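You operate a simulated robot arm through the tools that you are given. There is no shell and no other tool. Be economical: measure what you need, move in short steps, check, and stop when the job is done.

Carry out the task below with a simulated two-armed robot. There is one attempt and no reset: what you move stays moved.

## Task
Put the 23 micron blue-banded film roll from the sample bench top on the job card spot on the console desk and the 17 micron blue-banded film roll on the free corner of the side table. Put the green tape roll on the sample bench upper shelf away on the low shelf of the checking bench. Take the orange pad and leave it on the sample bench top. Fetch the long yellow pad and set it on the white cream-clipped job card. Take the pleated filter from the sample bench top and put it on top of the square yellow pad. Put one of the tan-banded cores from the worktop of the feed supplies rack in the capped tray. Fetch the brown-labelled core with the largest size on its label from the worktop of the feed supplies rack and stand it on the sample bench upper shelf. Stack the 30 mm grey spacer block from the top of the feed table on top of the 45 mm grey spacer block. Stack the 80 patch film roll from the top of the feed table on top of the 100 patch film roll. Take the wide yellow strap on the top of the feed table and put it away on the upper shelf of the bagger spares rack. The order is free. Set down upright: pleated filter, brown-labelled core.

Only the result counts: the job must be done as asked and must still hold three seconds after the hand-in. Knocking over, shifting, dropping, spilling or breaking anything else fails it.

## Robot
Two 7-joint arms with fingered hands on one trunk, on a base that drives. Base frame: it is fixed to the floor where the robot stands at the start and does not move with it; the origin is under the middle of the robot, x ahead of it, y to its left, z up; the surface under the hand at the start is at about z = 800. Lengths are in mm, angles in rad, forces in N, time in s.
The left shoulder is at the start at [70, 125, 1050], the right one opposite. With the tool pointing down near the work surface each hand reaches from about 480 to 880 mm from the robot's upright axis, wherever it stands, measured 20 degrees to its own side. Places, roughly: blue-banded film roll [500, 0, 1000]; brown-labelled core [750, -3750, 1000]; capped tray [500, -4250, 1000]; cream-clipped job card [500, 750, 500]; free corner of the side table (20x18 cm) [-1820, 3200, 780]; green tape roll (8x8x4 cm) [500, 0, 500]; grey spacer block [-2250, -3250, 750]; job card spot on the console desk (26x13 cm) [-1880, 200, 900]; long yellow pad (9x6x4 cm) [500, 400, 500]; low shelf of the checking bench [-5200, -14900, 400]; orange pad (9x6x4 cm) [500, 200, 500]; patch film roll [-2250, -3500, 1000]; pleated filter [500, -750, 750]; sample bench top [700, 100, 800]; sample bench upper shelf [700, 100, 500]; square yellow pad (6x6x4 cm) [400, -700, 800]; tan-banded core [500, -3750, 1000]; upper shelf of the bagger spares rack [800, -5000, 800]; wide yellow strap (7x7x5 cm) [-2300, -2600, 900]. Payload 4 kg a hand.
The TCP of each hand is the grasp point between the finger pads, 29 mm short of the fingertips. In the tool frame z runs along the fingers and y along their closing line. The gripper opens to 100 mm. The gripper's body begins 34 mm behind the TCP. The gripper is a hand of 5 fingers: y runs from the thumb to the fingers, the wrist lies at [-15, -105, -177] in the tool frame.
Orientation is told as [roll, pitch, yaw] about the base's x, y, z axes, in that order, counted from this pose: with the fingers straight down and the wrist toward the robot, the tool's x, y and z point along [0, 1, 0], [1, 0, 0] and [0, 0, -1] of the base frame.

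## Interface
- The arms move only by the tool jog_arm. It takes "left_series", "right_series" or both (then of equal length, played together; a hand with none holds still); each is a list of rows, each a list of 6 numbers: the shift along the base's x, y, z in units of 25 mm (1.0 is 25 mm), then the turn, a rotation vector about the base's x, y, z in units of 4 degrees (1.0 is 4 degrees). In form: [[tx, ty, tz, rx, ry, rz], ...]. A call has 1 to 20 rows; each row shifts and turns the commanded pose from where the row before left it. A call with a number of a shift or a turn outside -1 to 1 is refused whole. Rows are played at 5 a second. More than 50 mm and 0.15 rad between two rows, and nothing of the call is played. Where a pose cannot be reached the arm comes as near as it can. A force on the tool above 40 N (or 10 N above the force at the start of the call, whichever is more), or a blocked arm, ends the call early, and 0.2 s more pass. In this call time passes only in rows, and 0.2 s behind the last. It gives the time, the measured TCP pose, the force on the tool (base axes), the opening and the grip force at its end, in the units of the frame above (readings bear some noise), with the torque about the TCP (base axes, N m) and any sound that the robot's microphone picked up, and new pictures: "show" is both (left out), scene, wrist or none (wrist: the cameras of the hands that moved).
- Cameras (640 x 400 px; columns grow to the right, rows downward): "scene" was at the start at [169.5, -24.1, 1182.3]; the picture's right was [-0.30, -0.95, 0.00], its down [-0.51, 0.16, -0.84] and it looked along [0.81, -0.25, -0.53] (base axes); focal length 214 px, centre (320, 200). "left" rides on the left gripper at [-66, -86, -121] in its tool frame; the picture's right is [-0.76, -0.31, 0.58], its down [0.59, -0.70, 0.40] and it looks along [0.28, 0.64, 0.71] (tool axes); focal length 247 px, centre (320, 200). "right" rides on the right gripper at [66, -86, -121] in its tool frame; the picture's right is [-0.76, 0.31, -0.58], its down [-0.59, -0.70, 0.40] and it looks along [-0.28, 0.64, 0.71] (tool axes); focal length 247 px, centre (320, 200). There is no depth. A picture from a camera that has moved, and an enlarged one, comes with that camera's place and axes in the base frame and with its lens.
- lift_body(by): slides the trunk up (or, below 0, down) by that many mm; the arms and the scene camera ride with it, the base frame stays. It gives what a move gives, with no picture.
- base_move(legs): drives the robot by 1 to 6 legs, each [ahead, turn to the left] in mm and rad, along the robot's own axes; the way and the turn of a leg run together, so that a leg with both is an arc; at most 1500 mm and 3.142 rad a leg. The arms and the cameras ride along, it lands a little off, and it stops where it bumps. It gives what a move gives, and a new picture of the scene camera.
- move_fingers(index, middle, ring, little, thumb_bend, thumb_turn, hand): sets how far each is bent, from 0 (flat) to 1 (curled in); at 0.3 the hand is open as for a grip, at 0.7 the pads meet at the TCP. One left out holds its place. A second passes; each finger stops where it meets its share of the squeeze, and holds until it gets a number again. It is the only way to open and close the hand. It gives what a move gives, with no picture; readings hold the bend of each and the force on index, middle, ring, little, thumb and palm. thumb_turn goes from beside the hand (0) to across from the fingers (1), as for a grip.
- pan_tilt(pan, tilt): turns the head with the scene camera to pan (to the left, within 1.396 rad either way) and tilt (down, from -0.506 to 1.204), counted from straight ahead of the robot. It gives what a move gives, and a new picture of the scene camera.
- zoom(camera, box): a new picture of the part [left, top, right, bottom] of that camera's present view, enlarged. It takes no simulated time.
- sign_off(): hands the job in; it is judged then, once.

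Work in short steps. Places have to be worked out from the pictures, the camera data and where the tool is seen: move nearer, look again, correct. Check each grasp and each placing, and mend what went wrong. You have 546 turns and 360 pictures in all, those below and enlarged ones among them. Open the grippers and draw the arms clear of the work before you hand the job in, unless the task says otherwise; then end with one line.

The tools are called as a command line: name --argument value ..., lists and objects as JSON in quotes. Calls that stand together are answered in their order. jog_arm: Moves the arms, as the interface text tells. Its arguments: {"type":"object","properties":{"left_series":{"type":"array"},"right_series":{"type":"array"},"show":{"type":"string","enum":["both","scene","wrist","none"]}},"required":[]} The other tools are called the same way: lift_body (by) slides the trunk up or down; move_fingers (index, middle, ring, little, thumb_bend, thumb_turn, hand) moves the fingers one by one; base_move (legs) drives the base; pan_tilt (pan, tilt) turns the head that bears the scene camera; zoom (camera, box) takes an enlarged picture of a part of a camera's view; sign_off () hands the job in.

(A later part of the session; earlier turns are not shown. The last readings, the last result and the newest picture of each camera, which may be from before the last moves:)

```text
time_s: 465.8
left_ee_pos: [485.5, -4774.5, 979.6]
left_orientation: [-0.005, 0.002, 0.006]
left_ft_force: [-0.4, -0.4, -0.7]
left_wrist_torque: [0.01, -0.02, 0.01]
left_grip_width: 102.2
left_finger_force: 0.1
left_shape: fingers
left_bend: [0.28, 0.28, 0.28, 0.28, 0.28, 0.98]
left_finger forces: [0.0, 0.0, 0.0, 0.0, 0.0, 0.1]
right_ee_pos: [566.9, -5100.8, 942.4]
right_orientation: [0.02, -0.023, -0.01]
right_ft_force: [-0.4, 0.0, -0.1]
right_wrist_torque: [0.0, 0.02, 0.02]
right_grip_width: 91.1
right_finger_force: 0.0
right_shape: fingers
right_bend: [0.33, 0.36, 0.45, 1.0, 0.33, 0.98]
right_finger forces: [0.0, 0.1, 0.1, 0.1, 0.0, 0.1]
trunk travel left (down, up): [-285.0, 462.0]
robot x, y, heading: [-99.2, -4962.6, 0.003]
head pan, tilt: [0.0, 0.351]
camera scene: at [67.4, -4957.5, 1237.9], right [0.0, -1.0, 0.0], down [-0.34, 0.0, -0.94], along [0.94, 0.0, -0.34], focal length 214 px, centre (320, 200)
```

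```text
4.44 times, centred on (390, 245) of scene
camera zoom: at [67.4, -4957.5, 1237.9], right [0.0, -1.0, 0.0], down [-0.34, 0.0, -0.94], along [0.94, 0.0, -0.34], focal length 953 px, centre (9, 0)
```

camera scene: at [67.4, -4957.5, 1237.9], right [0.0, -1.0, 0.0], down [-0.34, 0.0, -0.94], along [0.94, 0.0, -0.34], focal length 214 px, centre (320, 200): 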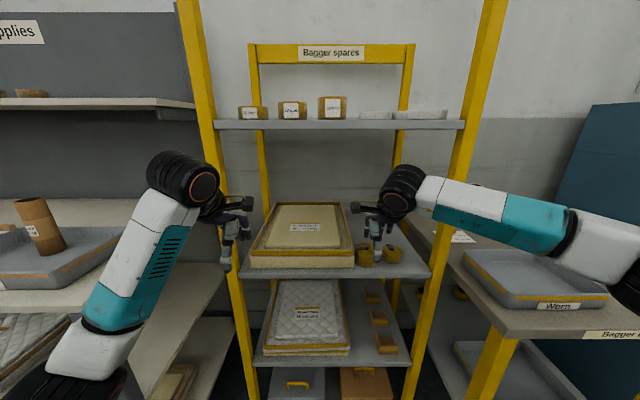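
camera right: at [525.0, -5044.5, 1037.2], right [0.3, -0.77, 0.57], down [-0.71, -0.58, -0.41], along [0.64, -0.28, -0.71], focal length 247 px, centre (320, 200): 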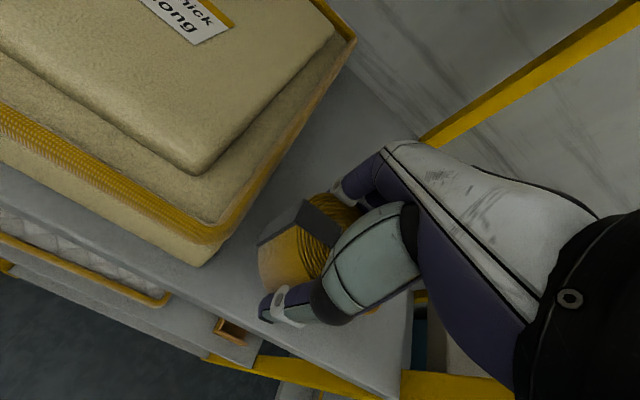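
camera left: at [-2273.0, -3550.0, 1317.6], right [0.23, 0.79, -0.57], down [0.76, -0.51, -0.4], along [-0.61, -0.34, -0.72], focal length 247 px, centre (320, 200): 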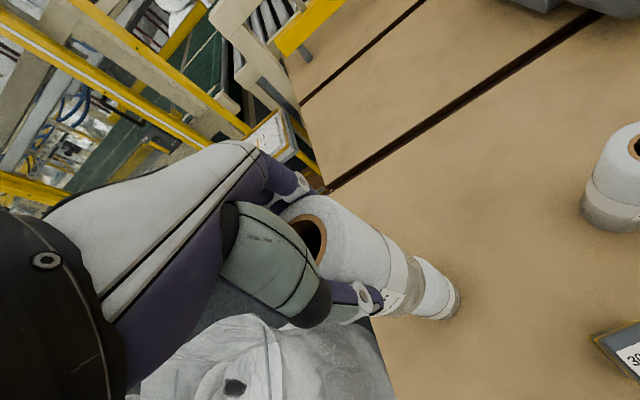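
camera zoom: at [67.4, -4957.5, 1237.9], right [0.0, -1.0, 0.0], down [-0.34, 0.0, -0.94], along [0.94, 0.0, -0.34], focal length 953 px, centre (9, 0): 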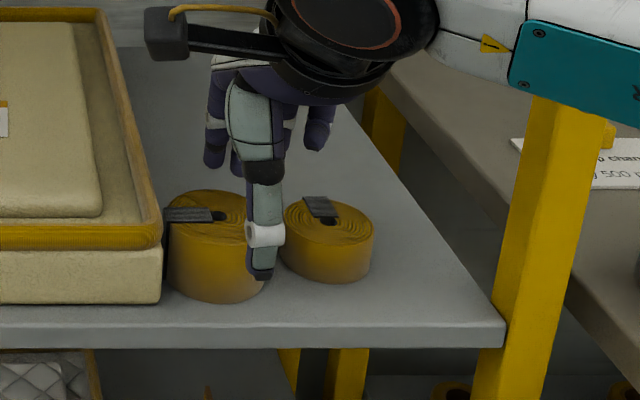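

The wide strap sits on the shelf beside the narrow one. Next the 50 mm core: I back out and test a side-grip ("handshake") orientation of the left hand, which would fit under the bench shelf.

base_move --legs '[[-500, 0]]'

jog_arm --left_series '[[0, 0, 0, -1, -1, 1], [0, 0, 0, -1, -1, 1], [0, 0, 0, -1, -1, 1], [0, 0, 0, -1, -1, 1], [0, 0, 0, -1, -1, 1], [0, 0, 0, -1, -1, 1], [0, 0, 0, -1, -1, 1], [0, 0, 0, -1, -1, 1], [0, 0, 0, -1, -1, 1], [0, 0, 0, -1, -1, 1], [0, 0, 0, -1, -1, 1], [0, 0, 0, -1, -1, 1], [0, 0, 0, -1, -1, 1], [0, 0, 0, -1, -1, 1], [0, 0, 0, -1, -1, 1], [0, 0, 0, -1, -1, 1], [0, 0, 0, -1, -1, 1], [0, 0, 0, -0.32, -0.32, 0.32]]' --show "none"

```text
time_s: 468.7
left_ee_pos: [-13.5, -4779.4, 978.5]
left_orientation: [-0.004, 0.003, -0.011]
left_ft_force: [-0.6, 0.0, -0.5]
left_wrist_torque: [-0.01, -0.02, 0.0]
left_grip_width: 102.2
left_finger_force: 0.1
left_shape: fingers
left_bend: [0.28, 0.28, 0.28, 0.28, 0.28, 0.98]
left_finger forces: [0.0, 0.0, 0.0, 0.0, 0.0, 0.0]
right_ee_pos: [62.8, -5106.4, 942.3]
right_orientation: [0.019, -0.024, -0.024]
right_ft_force: [-0.4, 0.7, 0.1]
right_wrist_torque: [-0.02, 0.03, -0.02]
right_grip_width: 91.3
right_finger_force: 0.2
right_shape: fingers
right_bend: [0.33, 0.36, 0.45, 1.0, 0.33, 0.98]
right_finger forces: [0.0, 0.0, 0.0, 0.1, 0.0, 0.0]
trunk travel left (down, up): [-285.0, 462.0]
robot x, y, heading: [-600.4, -4957.5, -0.007]
head pan, tilt: [0.0, 0.351]
camera scene: at [-434.0, -4956.6, 1237.9], right [-0.01, -1.0, 0.0], down [-0.34, 0.01, -0.94], along [0.94, -0.01, -0.34], focal length 214 px, centre (320, 200)
```

scene: 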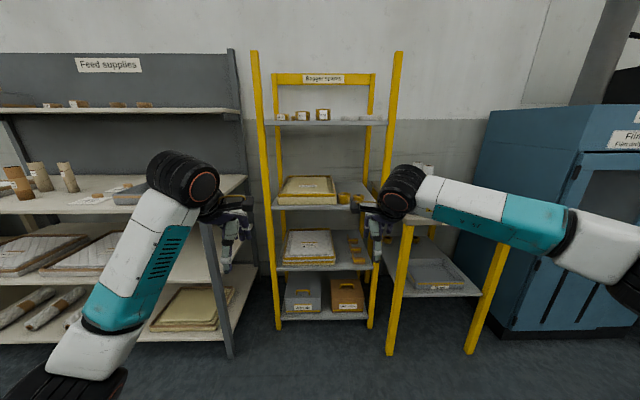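

```text
time_s: 472.7
left_ee_pos: [-5.7, -4751.2, 1014.6]
left_orientation: [-1.649, -0.12, 1.608]
left_ft_force: [0.0, 0.3, 0.9]
left_wrist_torque: [0.01, 0.02, 0.01]
left_grip_width: 102.0
left_finger_force: 0.1
left_shape: fingers
left_bend: [0.28, 0.28, 0.28, 0.28, 0.28, 0.98]
left_finger forces: [0.0, 0.1, 0.0, 0.0, 0.1, 0.0]
right_ee_pos: [64.6, -5106.4, 942.0]
right_orientation: [0.019, -0.022, -0.026]
right_ft_force: [0.5, 0.2, 0.4]
right_wrist_torque: [0.0, 0.0, 0.02]
right_grip_width: 91.2
right_finger_force: 0.1
right_shape: fingers
right_bend: [0.33, 0.36, 0.45, 1.0, 0.33, 0.98]
right_finger forces: [0.1, 0.1, 0.1, 0.0, 0.0, 0.0]
trunk travel left (down, up): [-285.0, 462.0]
robot x, y, heading: [-604.3, -4958.2, -0.014]
head pan, tilt: [0.0, 0.351]
stopped in row 18 (left hand): the arm was blocked; the commanded pose is now the measured one
```

The hand reached the handshake pose within a few degrees. I test lowering it 250 mm in this orientation.

jog_arm --left_series '[[0, 0, -1, 0, 0, 0], [0, 0, -1, 0, 0, 0], [0, 0, -1, 0, 0, 0], [0, 0, -1, 0, 0, 0], [0, 0, -1, 0, 0, 0], [0, 0, -1, 0, 0, 0], [0, 0, -1, 0, 0, 0], [0, 0, -1, 0, 0, 0], [0, 0, -1, 0, 0, 0], [0, 0, -1, 0, 0, 0]]' --show "scene"

```text
time_s: 474.0
left_ee_pos: [17.6, -4742.7, 971.0]
left_orientation: [-1.795, -0.134, 1.635]
left_ft_force: [1.2, 0.0, -0.1]
left_wrist_torque: [0.02, -0.03, -0.02]
left_grip_width: 102.4
left_finger_force: 0.2
left_shape: fingers
left_bend: [0.28, 0.28, 0.28, 0.28, 0.28, 0.98]
left_finger forces: [0.0, 0.1, 0.0, 0.0, 0.0, 0.1]
right_ee_pos: [64.2, -5105.8, 941.9]
right_orientation: [0.018, -0.022, -0.025]
right_ft_force: [-0.2, -0.2, -0.4]
right_wrist_torque: [-0.01, 0.03, -0.02]
right_grip_width: 91.5
right_finger_force: 0.1
right_shape: fingers
right_bend: [0.33, 0.36, 0.45, 1.0, 0.33, 0.98]
right_finger forces: [0.0, 0.0, 0.0, 0.0, 0.0, 0.1]
trunk travel left (down, up): [-285.0, 462.0]
robot x, y, heading: [-601.3, -4959.2, -0.015]
head pan, tilt: [0.0, 0.351]
stopped in row 6 (left hand): the arm was blocked; the commanded pose is now the measured one
camera scene: at [-433.6, -4956.4, 1237.9], right [-0.01, -1.0, 0.0], down [-0.34, 0.0, -0.94], along [0.94, -0.01, -0.34], focal length 214 px, centre (320, 200)
```

scene: 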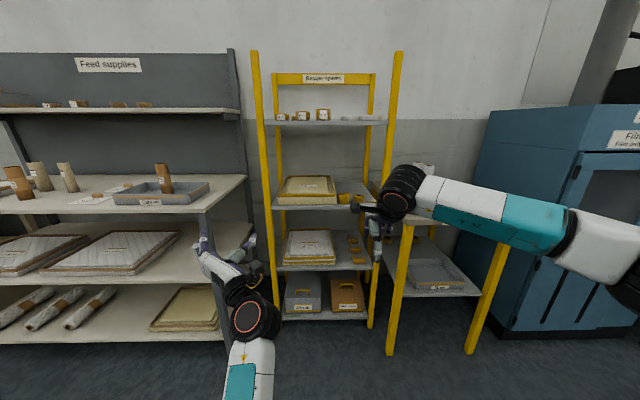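

The handshake pose cannot go low. A better option: fingers pointing sideways to the right (hand rolled -90°), thumb near and fingers behind the core. I rotate the hand about z by -90° to get there.

jog_arm --left_series '[[0, 0, 0.3, 0, 0, -1], [0, 0, 0.3, 0, 0, -1], [0, 0, 0.3, 0, 0, -1], [0, 0, 0.3, 0, 0, -1], [0, 0, 0, 0, 0, -1], [0, 0, 0, 0, 0, -1], [0, 0, 0, 0, 0, -1], [0, 0, 0, 0, 0, -1], [0, 0, 0, 0, 0, -1], [0, 0, 0, 0, 0, -1], [0, 0, 0, 0, 0, -1], [0, 0, 0, 0, 0, -1], [0, 0, 0, 0, 0, -1], [0, 0, 0, 0, 0, -1], [0, 0, 0, 0, 0, -1], [0, 0, 0, 0, 0, -1], [0, 0, 0, 0, 0, -1], [0, 0, 0, 0, 0, -1], [0, 0, 0, 0, 0, -1], [0, 0, 0, 0, 0, -1]]' --show "none"

```text
time_s: 478.2
left_ee_pos: [17.7, -4745.2, 998.8]
left_orientation: [-1.792, -0.129, 0.239]
left_ft_force: [1.5, -0.3, 0.2]
left_wrist_torque: [-0.05, -0.01, 0.03]
left_grip_width: 102.5
left_finger_force: 0.1
left_shape: fingers
left_bend: [0.28, 0.28, 0.28, 0.28, 0.28, 0.98]
left_finger forces: [0.0, 0.1, 0.0, 0.0, 0.0, 0.1]
right_ee_pos: [65.3, -5106.3, 943.0]
right_orientation: [0.019, -0.021, -0.027]
right_ft_force: [-0.2, -0.4, 0.6]
right_wrist_torque: [-0.01, 0.01, -0.01]
right_grip_width: 91.5
right_finger_force: 0.1
right_shape: fingers
right_bend: [0.33, 0.36, 0.45, 1.0, 0.33, 0.98]
right_finger forces: [0.1, 0.0, 0.0, 0.1, 0.0, 0.0]
trunk travel left (down, up): [-285.0, 462.0]
robot x, y, heading: [-597.9, -4958.0, -0.012]
head pan, tilt: [0.0, 0.351]
```

That works. I trim roll to about -80° and test lowering 230 mm.

jog_arm --left_series '[[0, 0, 0, 0.83, 0.52, 0.12], [0, 0, 0, 0.83, 0.52, 0.12], [0, 0, 0, 0.83, 0.52, 0.12], [0, 0, 0, 0.83, 0.52, 0.12], [0, 0, 0, 0.83, 0.52, 0.12], [0, 0, 0, 0.83, 0.52, 0.12], [0, 0, -1, 0, 0, 0], [0, 0, -1, 0, 0, 0], [0, 0, -1, 0, 0, 0], [0, 0, -1, 0, 0, 0], [0, 0, -1, 0, 0, 0], [0, 0, -1, 0, 0, 0], [0, 0, -1, 0, 0, 0], [0, 0, -1, 0, 0, 0], [0, 0, -1, 0, 0, 0], [0, 0, -1, 0, 0, 0]]' --show "scene"

```text
time_s: 481.6
left_ee_pos: [16.6, -4745.4, 749.1]
left_orientation: [-1.4, -0.001, 0.261]
left_ft_force: [0.1, -0.2, -0.2]
left_wrist_torque: [0.01, 0.01, 0.02]
left_grip_width: 102.3
left_finger_force: 0.0
left_shape: fingers
left_bend: [0.28, 0.28, 0.28, 0.28, 0.28, 0.98]
left_finger forces: [0.0, 0.1, 0.0, 0.0, 0.0, 0.0]
right_ee_pos: [64.5, -5107.3, 942.2]
right_orientation: [0.017, -0.022, -0.027]
right_ft_force: [-0.4, -0.6, 0.0]
right_wrist_torque: [0.0, -0.01, 0.01]
right_grip_width: 91.2
right_finger_force: 0.0
right_shape: fingers
right_bend: [0.33, 0.36, 0.45, 1.0, 0.33, 0.98]
right_finger forces: [0.0, 0.0, 0.1, 0.0, 0.0, 0.0]
trunk travel left (down, up): [-285.0, 462.0]
robot x, y, heading: [-597.0, -4959.0, -0.014]
head pan, tilt: [0.0, 0.351]
camera scene: at [-433.4, -4956.6, 1237.8], right [-0.01, -1.0, 0.0], down [-0.34, 0.01, -0.94], along [0.94, -0.01, -0.34], focal length 214 px, centre (320, 200)
```

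scene: 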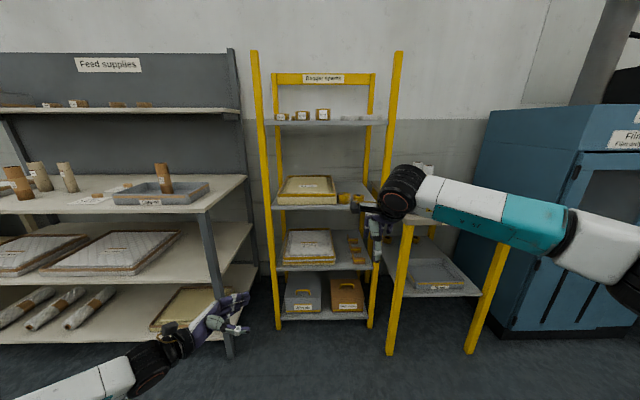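

Excellent: this pose works from z 1000 down to 749. I raise the left hand, pull the right one back, raise the trunk 150 mm and drive to the feed supplies rack.

jog_arm --left_series '[[0, 0, 1, 0, 0, 0], [0, 0, 1, 0, 0, 0], [0, 0, 1, 0, 0, 0], [0, 0, 1, 0, 0, 0], [0, 0, 1, 0, 0, 0], [0, 0, 1, 0, 0, 0], [0, 0, 1, 0, 0, 0], [0, 0, 1, 0, 0, 0], [0, 0, 1, 0, 0, 0], [0, 0, 1, 0, 0, 0]]' --right_series '[[-0.6, 0, 0, 0, 0, 0], [-0.6, 0, 0, 0, 0, 0], [-0.6, 0, 0, 0, 0, 0], [-0.6, 0, 0, 0, 0, 0], [-0.6, 0, 0, 0, 0, 0], [-0.6, 0, 0, 0, 0, 0], [-0.6, 0, 0, 0, 0, 0], [-0.6, 0, 0, 0, 0, 0], [-0.6, 0, 0, 0, 0, 0], [-0.6, 0, 0, 0, 0, 0]]' --show "none"

lift_body --by 150

base_move --legs '[[0, 1.585], [1190, 0], [0, -1.571], [220, 0]]'

```text
time_s: 483.8
left_ee_pos: [17.0, -4746.7, 998.9]
left_orientation: [-1.401, -0.002, 0.262]
left_ft_force: [0.2, -0.1, 0.7]
left_wrist_torque: [0.01, 0.0, -0.01]
left_grip_width: 102.5
left_finger_force: 0.1
left_shape: fingers
left_bend: [0.28, 0.28, 0.28, 0.28, 0.28, 0.98]
left_finger forces: [0.0, 0.0, 0.0, 0.1, 0.1, 0.0]
right_ee_pos: [-85.2, -5106.5, 943.5]
right_orientation: [0.02, -0.021, -0.028]
right_ft_force: [0.1, 0.7, 0.2]
right_wrist_torque: [-0.02, 0.0, 0.02]
right_grip_width: 91.2
right_finger_force: 0.0
right_shape: fingers
right_bend: [0.33, 0.36, 0.45, 1.0, 0.33, 0.98]
right_finger forces: [0.0, 0.0, 0.0, 0.0, 0.0, 0.0]
trunk travel left (down, up): [-285.0, 462.0]
robot x, y, heading: [-601.8, -4957.6, -0.014]
head pan, tilt: [0.0, 0.351]
```

```text
time_s: 485.5
left_ee_pos: [16.8, -4745.1, 1147.8]
left_orientation: [-1.399, 0.001, 0.264]
left_ft_force: [0.3, -0.2, -0.7]
left_wrist_torque: [0.04, -0.03, 0.07]
left_grip_width: 102.2
left_finger_force: 0.0
left_shape: fingers
left_bend: [0.28, 0.28, 0.28, 0.28, 0.28, 0.98]
left_finger forces: [0.0, 0.0, 0.0, 0.1, 0.0, 0.0]
right_ee_pos: [-86.2, -5107.3, 1093.2]
right_orientation: [0.019, -0.022, -0.026]
right_ft_force: [-1.7, 0.3, 0.7]
right_wrist_torque: [0.03, 0.01, 0.01]
right_grip_width: 91.0
right_finger_force: 0.2
right_shape: fingers
right_bend: [0.33, 0.36, 0.45, 1.0, 0.33, 0.98]
right_finger forces: [0.0, 0.0, 0.0, 0.0, 0.1, 0.0]
trunk travel left (down, up): [-435.0, 312.0]
robot x, y, heading: [-599.4, -4956.9, -0.014]
head pan, tilt: [0.0, 0.351]
```

```text
time_s: 500.7
left_ee_pos: [218.5, -3501.5, 1147.9]
left_orientation: [-1.4, -0.001, 0.309]
left_ft_force: [0.5, 0.1, 0.0]
left_wrist_torque: [-0.02, 0.02, -0.01]
left_grip_width: 102.3
left_finger_force: 0.0
left_shape: fingers
left_bend: [0.28, 0.28, 0.28, 0.28, 0.28, 0.98]
left_finger forces: [0.0, 0.1, 0.0, 0.1, 0.1, 0.0]
right_ee_pos: [132.9, -3869.2, 1092.2]
right_orientation: [0.019, -0.02, 0.021]
right_ft_force: [0.4, -0.2, 0.0]
right_wrist_torque: [0.01, -0.01, 0.0]
right_grip_width: 91.3
right_finger_force: 0.0
right_shape: fingers
right_bend: [0.33, 0.36, 0.45, 1.0, 0.33, 0.98]
right_finger forces: [0.1, 0.1, 0.0, 0.1, 0.0, 0.0]
trunk travel left (down, up): [-435.0, 312.0]
robot x, y, heading: [-390.8, -3744.6, 0.033]
head pan, tilt: [0.0, 0.351]
camera scene: at [-253.9, -3735.1, 1390.6], right [0.03, -1.0, 0.0], down [-0.34, -0.01, -0.94], along [0.94, 0.03, -0.34], focal length 214 px, centre (320, 200)
```

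scene: 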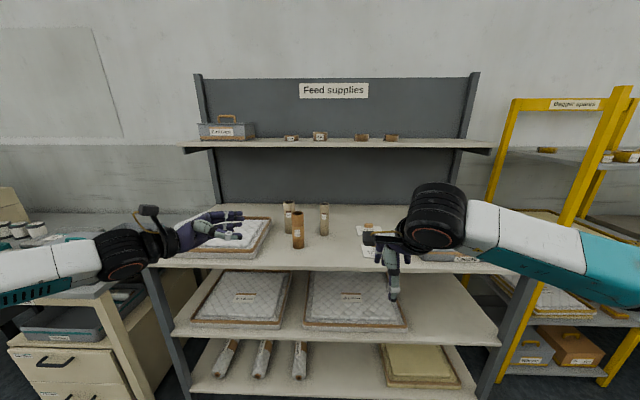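

zoom --camera "scene" --box '[180, 185, 360, 275]'

```text
3.56 times, centred on (270, 230) of scene
camera zoom: at [-253.9, -3735.1, 1390.6], right [0.03, -1.0, 0.0], down [-0.34, -0.01, -0.94], along [0.94, 0.03, -0.34], focal length 763 px, centre (498, 93)
```

zoom: 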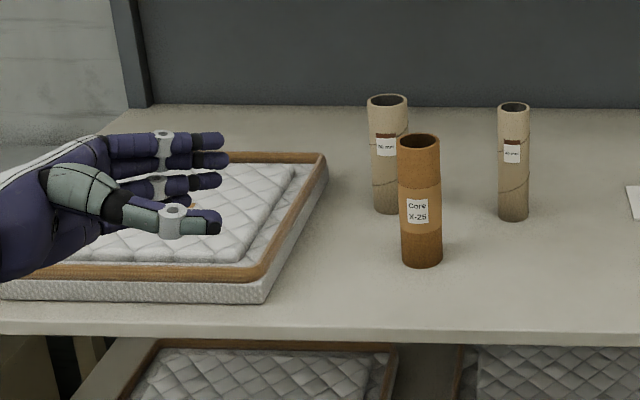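

Core 50 at [645,-3558], z 903–1053; quilt pad edge at y ≈ -3462, top ≈945. I drive in 330 mm, then bring the hand above the core.

base_move --legs '[[330, 0]]'

jog_arm --left_series '[[0.8, -0.57, -0.05, 0, 0, 0], [0.8, -0.57, -0.05, 0, 0, 0], [0.8, -0.57, -0.05, 0, 0, 0], [0.8, -0.57, -0.05, 0, 0, 0], [0.7, -0.57, -0.05, 0, 0, 0]]' --show "both"

```text
time_s: 502.9
left_ee_pos: [550.0, -3491.5, 1149.1]
left_orientation: [-1.399, -0.001, 0.309]
left_ft_force: [0.2, 0.0, -0.4]
left_wrist_torque: [-0.02, 0.03, 0.01]
left_grip_width: 102.1
left_finger_force: 0.2
left_shape: fingers
left_bend: [0.28, 0.28, 0.28, 0.28, 0.28, 0.98]
left_finger forces: [0.0, 0.0, 0.0, 0.1, 0.0, 0.0]
right_ee_pos: [463.4, -3857.5, 1092.5]
right_orientation: [0.018, -0.021, 0.019]
right_ft_force: [0.6, -0.2, -0.4]
right_wrist_torque: [-0.02, 0.01, 0.02]
right_grip_width: 91.3
right_finger_force: 0.0
right_shape: fingers
right_bend: [0.33, 0.36, 0.45, 1.0, 0.33, 0.98]
right_finger forces: [0.0, 0.0, 0.0, 0.0, 0.1, 0.0]
trunk travel left (down, up): [-435.0, 312.0]
robot x, y, heading: [-57.7, -3730.4, 0.033]
head pan, tilt: [0.0, 0.351]
camera scene: at [76.5, -3724.2, 1390.6], right [0.03, -1.0, 0.0], down [-0.34, -0.01, -0.94], along [0.94, 0.03, -0.34], focal length 214 px, centre (320, 200)
```

scene: 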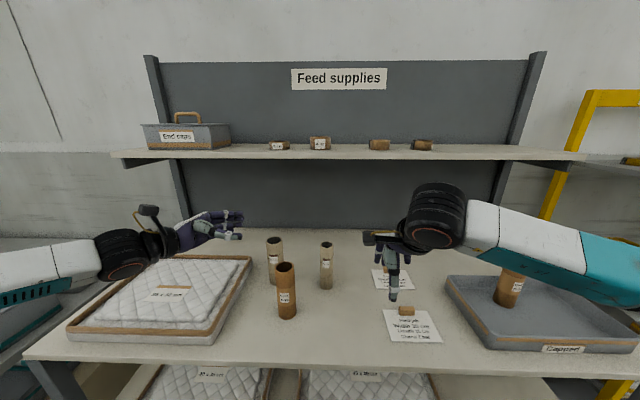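

```text
time_s: 504.1
left_ee_pos: [646.0, -3564.0, 1142.5]
left_orientation: [-1.399, -0.002, 0.309]
left_ft_force: [0.3, 0.4, 0.1]
left_wrist_torque: [0.0, -0.02, 0.04]
left_grip_width: 102.4
left_finger_force: 0.1
left_shape: fingers
left_bend: [0.28, 0.28, 0.28, 0.28, 0.28, 0.98]
left_finger forces: [0.0, 0.0, 0.0, 0.1, 0.1, 0.1]
right_ee_pos: [463.1, -3858.2, 1092.6]
right_orientation: [0.019, -0.021, 0.02]
right_ft_force: [-0.9, 0.9, 0.1]
right_wrist_torque: [0.0, 0.02, -0.02]
right_grip_width: 91.3
right_finger_force: 0.0
right_shape: fingers
right_bend: [0.33, 0.36, 0.45, 1.0, 0.33, 0.98]
right_finger forces: [0.0, 0.0, 0.0, 0.1, 0.0, 0.0]
trunk travel left (down, up): [-435.0, 312.0]
robot x, y, heading: [-56.2, -3728.0, 0.029]
head pan, tilt: [0.0, 0.351]
camera scene: at [76.1, -3724.8, 1390.6], right [0.03, -1.0, 0.0], down [-0.34, -0.01, -0.94], along [0.94, 0.03, -0.34], focal length 214 px, centre (320, 200)
camera left: at [531.2, -3486.9, 1228.5], right [-0.08, -0.76, 0.65], down [-0.58, -0.49, -0.65], along [0.81, -0.43, -0.4], focal length 247 px, centre (320, 200)
```

scene: 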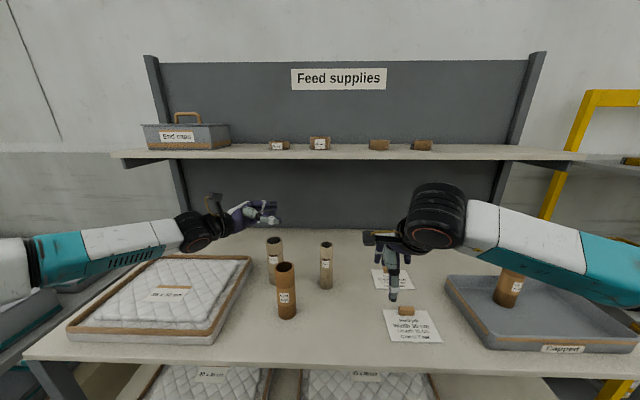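
left: 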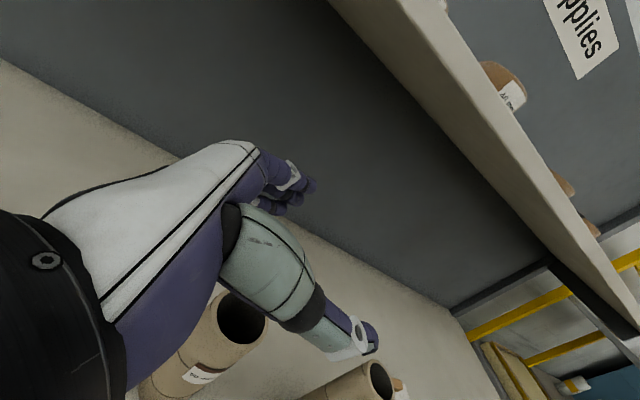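

Core ≈[640,-3564]; TCP is right above. I lower 75 mm and check the straddle.

jog_arm --left_series '[[-0.15, 0, -1, 0, 0, 0], [0, 0, -1, 0, 0, 0], [0, 0, -1, 0, 0, 0]]' --show "wrist"

zoom --camera "scene" --box '[150, 190, 350, 330]'

```text
time_s: 504.9
left_ee_pos: [643.0, -3561.8, 1067.9]
left_orientation: [-1.4, -0.004, 0.31]
left_ft_force: [-0.1, 0.3, -0.7]
left_wrist_torque: [0.0, 0.0, -0.01]
left_grip_width: 102.2
left_finger_force: 0.0
left_shape: fingers
left_bend: [0.28, 0.28, 0.28, 0.28, 0.28, 0.98]
left_finger forces: [0.0, 0.1, 0.0, 0.0, 0.0, 0.0]
right_ee_pos: [462.7, -3858.0, 1091.5]
right_orientation: [0.019, -0.021, 0.019]
right_ft_force: [0.8, -1.3, 0.4]
right_wrist_torque: [0.02, -0.01, 0.01]
right_grip_width: 91.7
right_finger_force: 0.0
right_shape: fingers
right_bend: [0.33, 0.36, 0.45, 1.0, 0.33, 0.98]
right_finger forces: [0.1, 0.1, 0.0, 0.1, 0.0, 0.0]
trunk travel left (down, up): [-435.0, 312.0]
robot x, y, heading: [-60.4, -3730.8, 0.036]
head pan, tilt: [0.0, 0.351]
camera left: at [527.7, -3484.9, 1154.0], right [-0.08, -0.76, 0.65], down [-0.58, -0.49, -0.65], along [0.81, -0.43, -0.4], focal length 247 px, centre (320, 200)
```

left: 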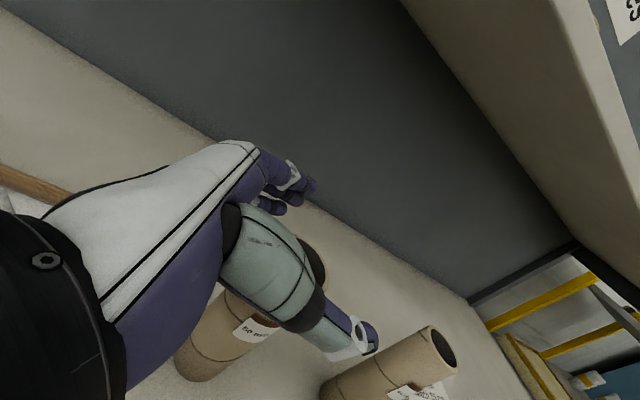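

```text
2.86 times, centred on (250, 260) of scene
camera zoom: at [75.9, -3724.1, 1390.6], right [0.03, -1.0, 0.0], down [-0.34, -0.01, -0.94], along [0.94, 0.03, -0.34], focal length 613 px, centre (520, 29)
```

zoom: 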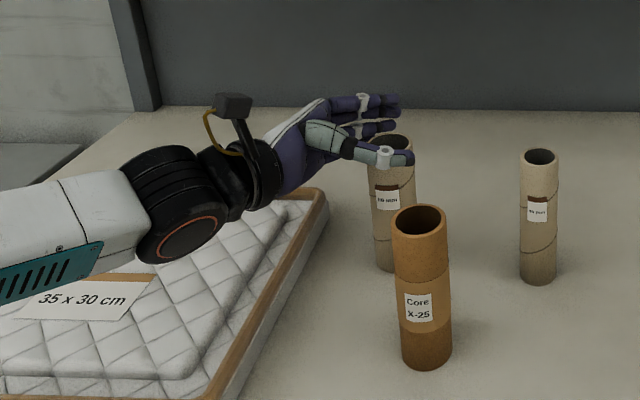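

The hand straddles the core nicely. I lower another 43 mm and view.

jog_arm --left_series '[[0, 0, -0.6, 0, 0, 0], [0, 0, -0.6, 0, 0, 0], [0, 0, -0.5, 0, 0, 0]]' --show "none"

zoom --camera "scene" --box '[150, 190, 350, 330]'

```text
time_s: 505.7
left_ee_pos: [644.0, -3561.9, 1024.0]
left_orientation: [-1.399, -0.004, 0.308]
left_ft_force: [0.0, 0.2, 0.3]
left_wrist_torque: [-0.03, 0.03, 0.01]
left_grip_width: 102.3
left_finger_force: 0.1
left_shape: fingers
left_bend: [0.28, 0.28, 0.28, 0.28, 0.28, 0.98]
left_finger forces: [0.1, 0.0, 0.0, 0.0, 0.0, 0.0]
right_ee_pos: [463.1, -3856.7, 1091.8]
right_orientation: [0.021, -0.022, 0.017]
right_ft_force: [-0.5, 0.5, 0.4]
right_wrist_torque: [-0.01, 0.02, 0.01]
right_grip_width: 91.1
right_finger_force: 0.0
right_shape: fingers
right_bend: [0.33, 0.36, 0.45, 1.0, 0.33, 0.98]
right_finger forces: [0.1, 0.0, 0.1, 0.0, 0.0, 0.1]
trunk travel left (down, up): [-435.0, 312.0]
robot x, y, heading: [-59.5, -3729.9, 0.03]
head pan, tilt: [0.0, 0.351]
```

```text
2.86 times, centred on (250, 260) of scene
camera zoom: at [75.8, -3724.3, 1390.7], right [0.03, -1.0, 0.0], down [-0.34, -0.01, -0.94], along [0.94, 0.03, -0.34], focal length 613 px, centre (520, 29)
```

zoom: 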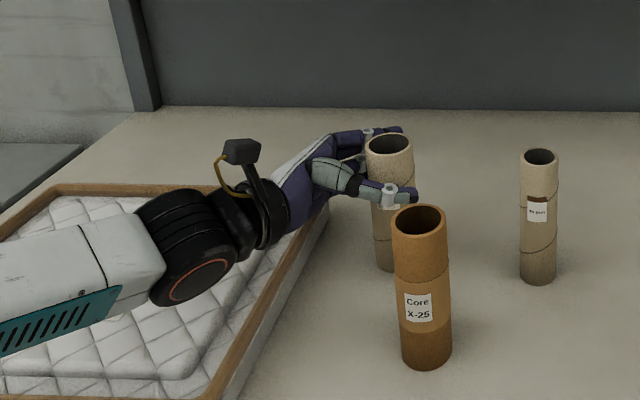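

The core is between thumb and fingers. I close and lift.

move_fingers --hand "left" --index 0.8 --middle 0.8 --ring 0.8 --little 0.8 --thumb_bend 0.8

jog_arm --left_series '[[0, 0, 0.4, 0, 0, 0], [0, 0, 0.8, 0, 0, 0]]' --show "none"

zoom --camera "scene" --box '[150, 190, 350, 330]'

```text
time_s: 506.7
left_ee_pos: [644.0, -3562.4, 1023.6]
left_orientation: [-1.401, -0.002, 0.31]
left_ft_force: [-0.6, -1.2, 0.0]
left_wrist_torque: [0.01, -0.03, -0.01]
left_grip_width: 32.7
left_finger_force: 36.5
left_shape: fingers
left_bend: [0.78, 0.73, 0.73, 0.78, 0.51, 0.88]
left_finger forces: [13.7, 7.7, 7.3, 8.8, 35.5, 0.1]
right_ee_pos: [462.7, -3858.2, 1092.3]
right_orientation: [0.02, -0.022, 0.02]
right_ft_force: [-0.6, -0.1, -0.4]
right_wrist_torque: [0.0, 0.02, 0.0]
right_grip_width: 91.0
right_finger_force: 0.0
right_shape: fingers
right_bend: [0.33, 0.36, 0.45, 1.0, 0.33, 0.98]
right_finger forces: [0.1, 0.1, 0.0, 0.0, 0.0, 0.0]
trunk travel left (down, up): [-435.0, 312.0]
robot x, y, heading: [-55.3, -3733.4, 0.036]
head pan, tilt: [0.0, 0.351]
```

```text
time_s: 507.3
left_ee_pos: [642.9, -3562.3, 1055.0]
left_orientation: [-1.399, -0.004, 0.309]
left_ft_force: [-0.6, -0.7, -1.7]
left_wrist_torque: [0.04, -0.02, 0.0]
left_grip_width: 33.2
left_finger_force: 36.2
left_shape: fingers
left_bend: [0.78, 0.73, 0.73, 0.78, 0.51, 0.88]
left_finger forces: [13.7, 7.7, 7.2, 8.7, 35.6, 0.0]
right_ee_pos: [463.1, -3857.7, 1092.8]
right_orientation: [0.018, -0.023, 0.019]
right_ft_force: [0.8, 0.1, 0.5]
right_wrist_torque: [0.02, 0.0, -0.01]
right_grip_width: 91.1
right_finger_force: 0.0
right_shape: fingers
right_bend: [0.33, 0.36, 0.45, 1.0, 0.33, 0.98]
right_finger forces: [0.1, 0.0, 0.0, 0.0, 0.0, 0.0]
trunk travel left (down, up): [-435.0, 312.0]
robot x, y, heading: [-58.5, -3733.7, 0.031]
head pan, tilt: [0.0, 0.351]
```

```text
2.86 times, centred on (250, 260) of scene
camera zoom: at [75.4, -3724.4, 1390.7], right [0.03, -1.0, 0.0], down [-0.34, -0.01, -0.94], along [0.94, 0.03, -0.34], focal length 613 px, centre (520, 29)
```

zoom: 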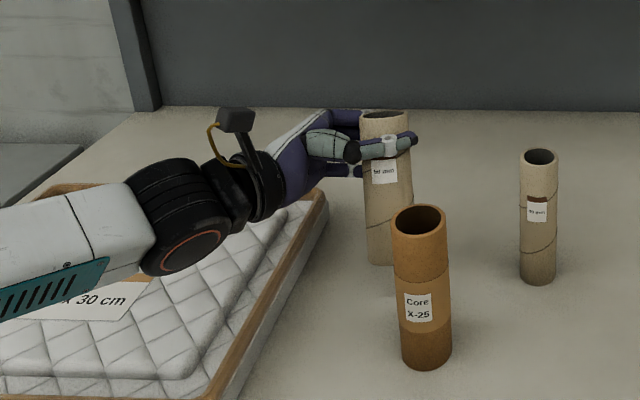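

Held firmly and upright. I raise it and shift left to clear X-25, then back out.

jog_arm --left_series '[[0, 0, 0.9, 0, 0, 0], [0, 0, 0.9, 0, 0, 0], [0, 0, 0.9, 0, 0, 0], [0, 0.3, 0.9, 0, 0, 0], [0, 0.5, 0.6, 0, 0, 0], [0, 0.6, 0, 0, 0, 0], [0, 0.6, 0, 0, 0, 0]]' --show "none"

base_move --legs '[[-540, 0]]'

```text
time_s: 508.9
left_ee_pos: [643.1, -3511.6, 1159.4]
left_orientation: [-1.399, -0.005, 0.309]
left_ft_force: [-0.9, -0.1, -0.8]
left_wrist_torque: [0.04, -0.05, -0.01]
left_grip_width: 33.0
left_finger_force: 36.1
left_shape: fingers
left_bend: [0.78, 0.73, 0.73, 0.78, 0.51, 0.88]
left_finger forces: [13.7, 7.5, 7.2, 8.6, 35.5, 0.1]
right_ee_pos: [462.7, -3856.5, 1093.6]
right_orientation: [0.019, -0.022, 0.018]
right_ft_force: [0.8, 0.0, 1.0]
right_wrist_torque: [-0.02, -0.01, 0.02]
right_grip_width: 91.3
right_finger_force: 0.1
right_shape: fingers
right_bend: [0.33, 0.36, 0.45, 1.0, 0.33, 0.98]
right_finger forces: [0.1, 0.0, 0.0, 0.0, 0.0, 0.1]
trunk travel left (down, up): [-435.0, 312.0]
robot x, y, heading: [-59.4, -3731.1, 0.031]
head pan, tilt: [0.0, 0.351]
```

```text
time_s: 512.0
left_ee_pos: [107.9, -3529.1, 1160.2]
left_orientation: [-1.4, -0.004, 0.311]
left_ft_force: [0.2, -1.0, -0.9]
left_wrist_torque: [0.02, -0.01, 0.01]
left_grip_width: 33.4
left_finger_force: 36.6
left_shape: fingers
left_bend: [0.78, 0.73, 0.73, 0.78, 0.51, 0.88]
left_finger forces: [13.7, 7.6, 7.2, 8.6, 35.5, 0.1]
right_ee_pos: [-72.3, -3874.4, 1092.9]
right_orientation: [0.021, -0.024, 0.022]
right_ft_force: [1.0, 0.4, -0.1]
right_wrist_torque: [0.02, -0.03, 0.04]
right_grip_width: 91.5
right_finger_force: 0.2
right_shape: fingers
right_bend: [0.33, 0.36, 0.45, 1.0, 0.33, 0.98]
right_finger forces: [0.0, 0.0, 0.1, 0.1, 0.0, 0.0]
trunk travel left (down, up): [-435.0, 312.0]
robot x, y, heading: [-592.6, -3746.5, 0.034]
head pan, tilt: [0.0, 0.351]
camera scene: at [-459.8, -3742.0, 1390.8], right [0.03, -1.0, 0.0], down [-0.34, -0.01, -0.94], along [0.94, 0.03, -0.34], focal length 214 px, centre (320, 200)
```

scene: 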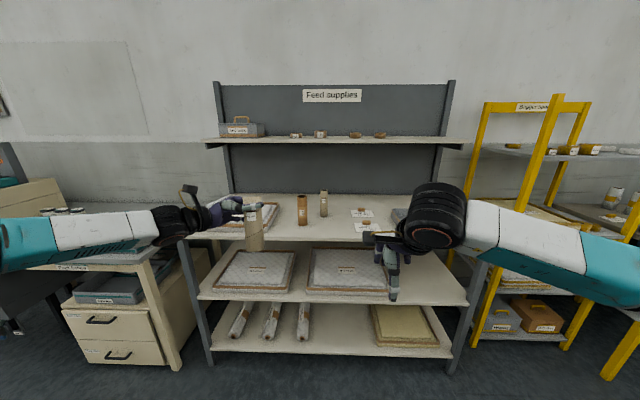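

I drive back to the sample bench at y ≈ -20 with the core.

base_move --legs '[[0, 1.537], [1500, 0], [1500, 0], [726, 0], [0, -1.571]]'

lift_body --by -430

```text
time_s: 537.8
left_ee_pos: [-80.0, 205.2, 1160.1]
left_orientation: [-1.4, -0.001, 0.339]
left_ft_force: [-0.3, -0.5, -0.9]
left_wrist_torque: [0.0, -0.01, -0.02]
left_grip_width: 32.0
left_finger_force: 33.3
left_shape: fingers
left_bend: [0.78, 0.73, 0.74, 0.79, 0.51, 0.88]
left_finger forces: [12.8, 7.3, 6.7, 7.9, 32.8, 0.0]
right_ee_pos: [-248.8, -146.0, 1093.1]
right_orientation: [0.018, -0.023, 0.052]
right_ft_force: [0.0, -0.8, 1.3]
right_wrist_torque: [0.01, 0.0, -0.01]
right_grip_width: 91.6
right_finger_force: 0.0
right_shape: fingers
right_bend: [0.33, 0.36, 0.45, 1.0, 0.33, 0.98]
right_finger forces: [0.0, 0.1, 0.0, 0.0, 0.1, 0.1]
trunk travel left (down, up): [-435.0, 312.0]
robot x, y, heading: [-771.4, -31.6, 0.062]
head pan, tilt: [0.0, 0.351]
camera scene: at [-639.2, -24.4, 1390.7], right [0.07, -1.0, 0.0], down [-0.34, -0.02, -0.94], along [0.94, 0.06, -0.34], focal length 214 px, centre (320, 200)
```

scene: 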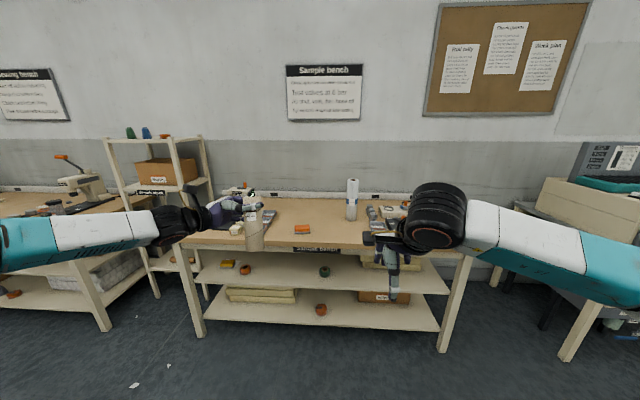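

```text
refused: -430 is not a number from -400 to 400
```

I raise the right hand first, then lower the trunk in two moves.

jog_arm --right_series '[[0, 0, 1, 0, 0, 0], [0, 0, 1, 0, 0, 0], [0, 0, 1, 0, 0, 0], [0, 0, 1, 0, 0, 0], [0, 0, 1, 0, 0, 0], [0, 0, 1, 0, 0, 0], [0, 0, 1, 0, 0, 0], [0, 0, 1, 0, 0, 0], [0, 0, 1, 0, 0, 0], [0, 0, 1, 0, 0, 0], [0, 0, 1, 0, 0, 0]]' --show "none"

lift_body --by -400

lift_body --by -30

jog_arm --left_series '[[0, 0, -1, 0, 0, 0], [0, 0, -1, 0, 0, 0], [0, 0, -1, 0, 0, 0], [0, 0, -1, 0, 0, 0], [0, 0, -1, 0, 0, 0], [0, 0, -0.2, 0, 0, 0]]' --show "none"

pan_tilt --pan 0.15 --tilt 0.35

```text
time_s: 540.2
left_ee_pos: [-79.6, 205.9, 1159.8]
left_orientation: [-1.4, -0.001, 0.341]
left_ft_force: [0.0, 0.1, -0.8]
left_wrist_torque: [-0.02, -0.03, -0.03]
left_grip_width: 32.0
left_finger_force: 34.0
left_shape: fingers
left_bend: [0.78, 0.73, 0.74, 0.79, 0.51, 0.88]
left_finger forces: [12.8, 7.2, 6.6, 7.9, 32.8, 0.1]
right_ee_pos: [-247.8, -142.8, 1368.1]
right_orientation: [0.018, -0.025, 0.052]
right_ft_force: [0.1, 0.2, 0.2]
right_wrist_torque: [0.03, 0.07, 0.0]
right_grip_width: 91.4
right_finger_force: 0.0
right_shape: fingers
right_bend: [0.33, 0.36, 0.45, 1.0, 0.33, 0.98]
right_finger forces: [0.1, 0.0, 0.1, 0.1, 0.1, 0.0]
trunk travel left (down, up): [-435.0, 312.0]
robot x, y, heading: [-769.3, -36.4, 0.065]
head pan, tilt: [0.0, 0.351]
```

```text
time_s: 544.0
left_ee_pos: [-80.6, 205.7, 760.9]
left_orientation: [-1.399, -0.004, 0.34]
left_ft_force: [0.0, -0.6, -0.3]
left_wrist_torque: [0.0, 0.0, 0.01]
left_grip_width: 31.9
left_finger_force: 33.2
left_shape: fingers
left_bend: [0.78, 0.73, 0.74, 0.79, 0.51, 0.88]
left_finger forces: [12.8, 7.1, 6.7, 7.9, 32.9, 0.0]
right_ee_pos: [-248.7, -144.2, 967.9]
right_orientation: [0.02, -0.023, 0.051]
right_ft_force: [0.1, 0.1, -0.8]
right_wrist_torque: [-0.01, -0.01, -0.01]
right_grip_width: 91.3
right_finger_force: 0.1
right_shape: fingers
right_bend: [0.33, 0.36, 0.45, 1.0, 0.33, 0.98]
right_finger forces: [0.0, 0.0, 0.0, 0.0, 0.0, 0.1]
trunk travel left (down, up): [-35.0, 712.0]
robot x, y, heading: [-772.9, -37.6, 0.063]
head pan, tilt: [0.0, 0.351]
```

```text
time_s: 544.8
left_ee_pos: [-80.0, 205.5, 728.5]
left_orientation: [-1.399, -0.002, 0.342]
left_ft_force: [-0.2, 0.2, -0.2]
left_wrist_torque: [0.02, 0.02, -0.02]
left_grip_width: 32.2
left_finger_force: 33.2
left_shape: fingers
left_bend: [0.78, 0.73, 0.74, 0.79, 0.51, 0.88]
left_finger forces: [12.9, 7.1, 6.8, 7.8, 32.7, 0.1]
right_ee_pos: [-247.6, -144.3, 938.1]
right_orientation: [0.019, -0.024, 0.052]
right_ft_force: [0.3, 1.0, -0.9]
right_wrist_torque: [-0.02, 0.02, 0.03]
right_grip_width: 91.4
right_finger_force: 0.1
right_shape: fingers
right_bend: [0.33, 0.36, 0.45, 1.0, 0.33, 0.98]
right_finger forces: [0.0, 0.0, 0.0, 0.0, 0.1, 0.1]
trunk travel left (down, up): [-5.0, 742.0]
robot x, y, heading: [-766.1, -31.2, 0.067]
head pan, tilt: [0.0, 0.351]
```

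```text
time_s: 546.2
left_ee_pos: [-79.6, 204.1, 600.0]
left_orientation: [-1.399, -0.002, 0.341]
left_ft_force: [0.2, -0.2, 0.0]
left_wrist_torque: [0.0, 0.0, -0.03]
left_grip_width: 31.8
left_finger_force: 33.9
left_shape: fingers
left_bend: [0.78, 0.73, 0.74, 0.79, 0.51, 0.88]
left_finger forces: [13.1, 7.1, 6.8, 7.8, 32.7, 0.1]
right_ee_pos: [-246.8, -144.9, 936.8]
right_orientation: [0.02, -0.02, 0.053]
right_ft_force: [0.2, -0.7, -0.5]
right_wrist_torque: [0.01, -0.02, -0.02]
right_grip_width: 91.4
right_finger_force: 0.1
right_shape: fingers
right_bend: [0.33, 0.36, 0.45, 1.0, 0.33, 0.98]
right_finger forces: [0.1, 0.0, 0.0, 0.0, 0.0, 0.0]
trunk travel left (down, up): [-5.0, 742.0]
robot x, y, heading: [-773.1, -34.5, 0.068]
head pan, tilt: [0.0, 0.351]
```

```text
time_s: 546.9
left_ee_pos: [-81.2, 205.0, 598.0]
left_orientation: [-1.4, -0.001, 0.34]
left_ft_force: [-0.2, 0.4, -0.4]
left_wrist_torque: [0.01, -0.04, 0.0]
left_grip_width: 32.0
left_finger_force: 33.9
left_shape: fingers
left_bend: [0.78, 0.73, 0.74, 0.79, 0.51, 0.88]
left_finger forces: [13.0, 7.1, 6.7, 7.8, 32.7, 0.1]
right_ee_pos: [-247.6, -144.3, 937.0]
right_orientation: [0.019, -0.021, 0.053]
right_ft_force: [0.1, -0.9, -0.3]
right_wrist_torque: [0.03, 0.03, -0.01]
right_grip_width: 91.3
right_finger_force: 0.0
right_shape: fingers
right_bend: [0.33, 0.36, 0.45, 1.0, 0.33, 0.98]
right_finger forces: [0.1, 0.0, 0.0, 0.0, 0.0, 0.1]
trunk travel left (down, up): [-5.0, 742.0]
robot x, y, heading: [-774.3, -34.1, 0.064]
head pan, tilt: [0.15, 0.351]
camera scene: at [-491.8, -0.8, 942.8], right [0.21, -0.98, 0.0], down [-0.34, -0.07, -0.94], along [0.92, 0.2, -0.34], focal length 214 px, centre (320, 200)
```

scene: 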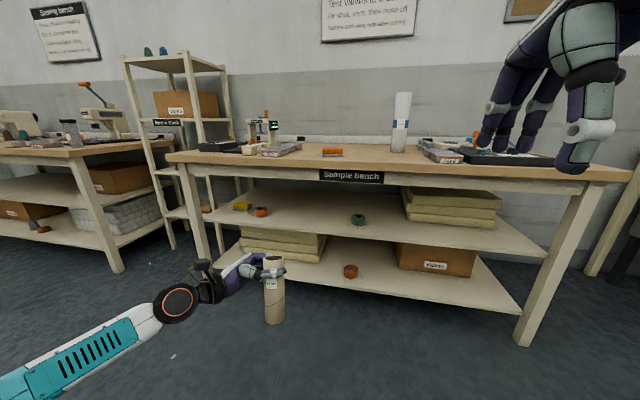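

Core bottom is at about z 477, 20 mm above shelf level. I drive in 530 mm so the core comes over the shelf at ≈[450,240].

base_move --legs '[[530, 0]]'

```text
time_s: 549.9
left_ee_pos: [441.0, 253.1, 598.3]
left_orientation: [-1.4, -0.004, 0.353]
left_ft_force: [-0.5, 0.3, -0.6]
left_wrist_torque: [0.03, 0.0, 0.0]
left_grip_width: 32.1
left_finger_force: 33.3
left_shape: fingers
left_bend: [0.78, 0.73, 0.74, 0.79, 0.51, 0.88]
left_finger forces: [13.0, 7.1, 6.6, 7.8, 32.6, 0.0]
right_ee_pos: [278.5, -99.2, 937.0]
right_orientation: [0.021, -0.023, 0.066]
right_ft_force: [0.8, 0.7, 0.8]
right_wrist_torque: [0.0, 0.0, 0.03]
right_grip_width: 91.5
right_finger_force: 0.1
right_shape: fingers
right_bend: [0.33, 0.36, 0.45, 1.0, 0.33, 0.98]
right_finger forces: [0.0, 0.0, 0.1, 0.0, 0.0, 0.0]
trunk travel left (down, up): [-5.0, 742.0]
robot x, y, heading: [-248.7, -0.1, 0.074]
head pan, tilt: [0.15, 0.351]
camera scene: at [32.8, 41.3, 942.8], right [0.23, -0.97, 0.0], down [-0.34, -0.08, -0.94], along [0.91, 0.21, -0.34], focal length 214 px, centre (320, 200)
```

scene: 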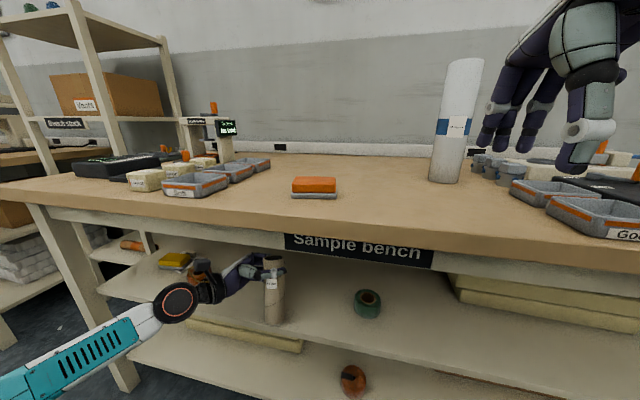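

zoom --camera "scene" --box '[190, 230, 390, 370]'

```text
2.86 times, centred on (290, 300) of scene
camera zoom: at [32.8, 41.3, 942.8], right [0.23, -0.97, 0.0], down [-0.34, -0.08, -0.94], along [0.91, 0.21, -0.34], focal length 613 px, centre (406, -86)
```

zoom: 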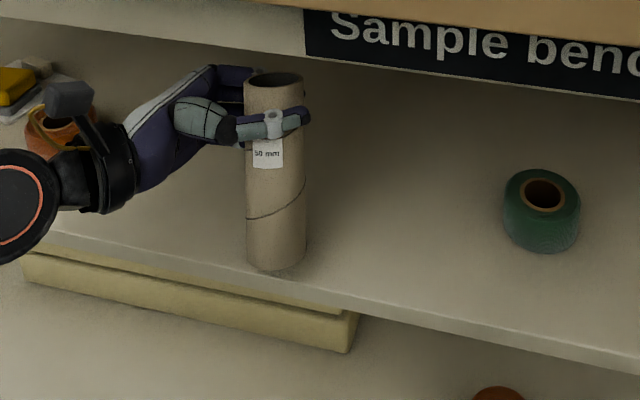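

The core's bottom leans about 12° toward the robot in the grip. I tilt the hand to bring it upright and check.

jog_arm --left_series '[[0, 0, 0.1, 0.32, -0.75, 0], [0, 0, 0.1, 0.32, -0.75, 0], [0, 0, 0.1, 0.32, -0.75, 0], [0, 0, 0, 0.32, -0.75, 0]]' --show "none"

zoom --camera "scene" --box '[190, 230, 390, 370]'

zoom --camera "left" --box '[0, 0, 640, 400]'

```text
time_s: 550.9
left_ee_pos: [441.2, 253.0, 604.8]
left_orientation: [-1.388, -0.231, 0.355]
left_ft_force: [-0.3, -0.3, -0.3]
left_wrist_torque: [0.02, -0.03, 0.0]
left_grip_width: 32.1
left_finger_force: 33.2
left_shape: fingers
left_bend: [0.78, 0.73, 0.74, 0.79, 0.51, 0.88]
left_finger forces: [13.1, 7.0, 6.6, 7.7, 32.8, 0.0]
right_ee_pos: [279.5, -98.5, 937.0]
right_orientation: [0.02, -0.022, 0.066]
right_ft_force: [0.4, -0.4, -0.6]
right_wrist_torque: [0.01, 0.05, -0.01]
right_grip_width: 91.1
right_finger_force: 0.0
right_shape: fingers
right_bend: [0.33, 0.36, 0.45, 1.0, 0.33, 0.98]
right_finger forces: [0.0, 0.1, 0.0, 0.0, 0.0, 0.0]
trunk travel left (down, up): [-5.0, 742.0]
robot x, y, heading: [-244.2, -0.8, 0.081]
head pan, tilt: [0.15, 0.351]
```

```text
2.86 times, centred on (290, 300) of scene
camera zoom: at [32.8, 41.3, 942.7], right [0.23, -0.97, 0.0], down [-0.34, -0.08, -0.94], along [0.91, 0.21, -0.34], focal length 613 px, centre (406, -86)
```

zoom: 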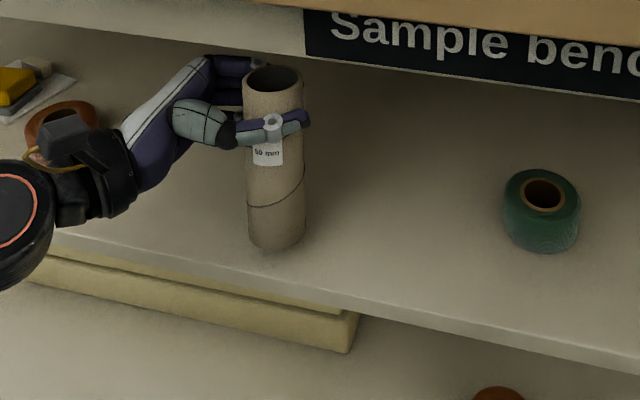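

```text
1.00 times, centred on (320, 200) of left (not enlarged: the box is as wide or as high as the picture)
camera zoom: at [306.6, 317.5, 671.9], right [-0.17, -0.82, 0.55], down [-0.4, -0.45, -0.79], along [0.9, -0.36, -0.25], focal length 247 px, centre (320, 200)
```

zoom: 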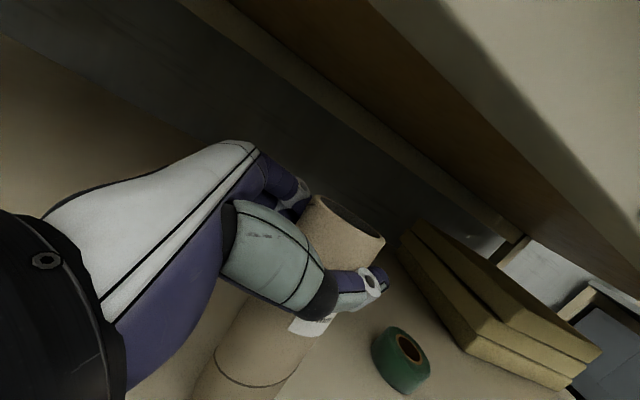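

The remaining lean is about 7°. I correct further and check once more.

jog_arm --left_series '[[0, 0, 0, 0.2, -0.85, 0], [0, 0, 0, 0.2, -0.85, 0]]' --show "none"

zoom --camera "scene" --box '[190, 230, 390, 370]'

```text
time_s: 551.5
left_ee_pos: [441.7, 253.1, 606.2]
left_orientation: [-1.404, -0.353, 0.359]
left_ft_force: [-0.2, 0.1, -1.3]
left_wrist_torque: [-0.02, -0.02, 0.01]
left_grip_width: 32.1
left_finger_force: 34.1
left_shape: fingers
left_bend: [0.78, 0.73, 0.74, 0.79, 0.51, 0.88]
left_finger forces: [13.3, 7.0, 6.6, 7.7, 32.8, 0.0]
right_ee_pos: [277.9, -99.6, 937.2]
right_orientation: [0.018, -0.022, 0.068]
right_ft_force: [0.2, 1.5, -0.5]
right_wrist_torque: [0.01, 0.0, 0.02]
right_grip_width: 91.4
right_finger_force: 0.0
right_shape: fingers
right_bend: [0.33, 0.36, 0.45, 1.0, 0.33, 0.98]
right_finger forces: [0.0, 0.0, 0.1, 0.0, 0.1, 0.1]
trunk travel left (down, up): [-5.0, 742.0]
robot x, y, heading: [-249.2, 3.8, 0.078]
head pan, tilt: [0.15, 0.351]
```

```text
2.86 times, centred on (290, 300) of scene
camera zoom: at [32.8, 41.3, 942.7], right [0.23, -0.97, 0.0], down [-0.34, -0.08, -0.94], along [0.91, 0.21, -0.34], focal length 613 px, centre (406, -86)
```

zoom: 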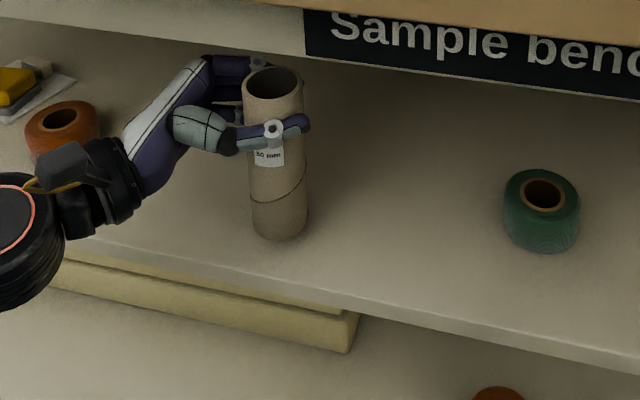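

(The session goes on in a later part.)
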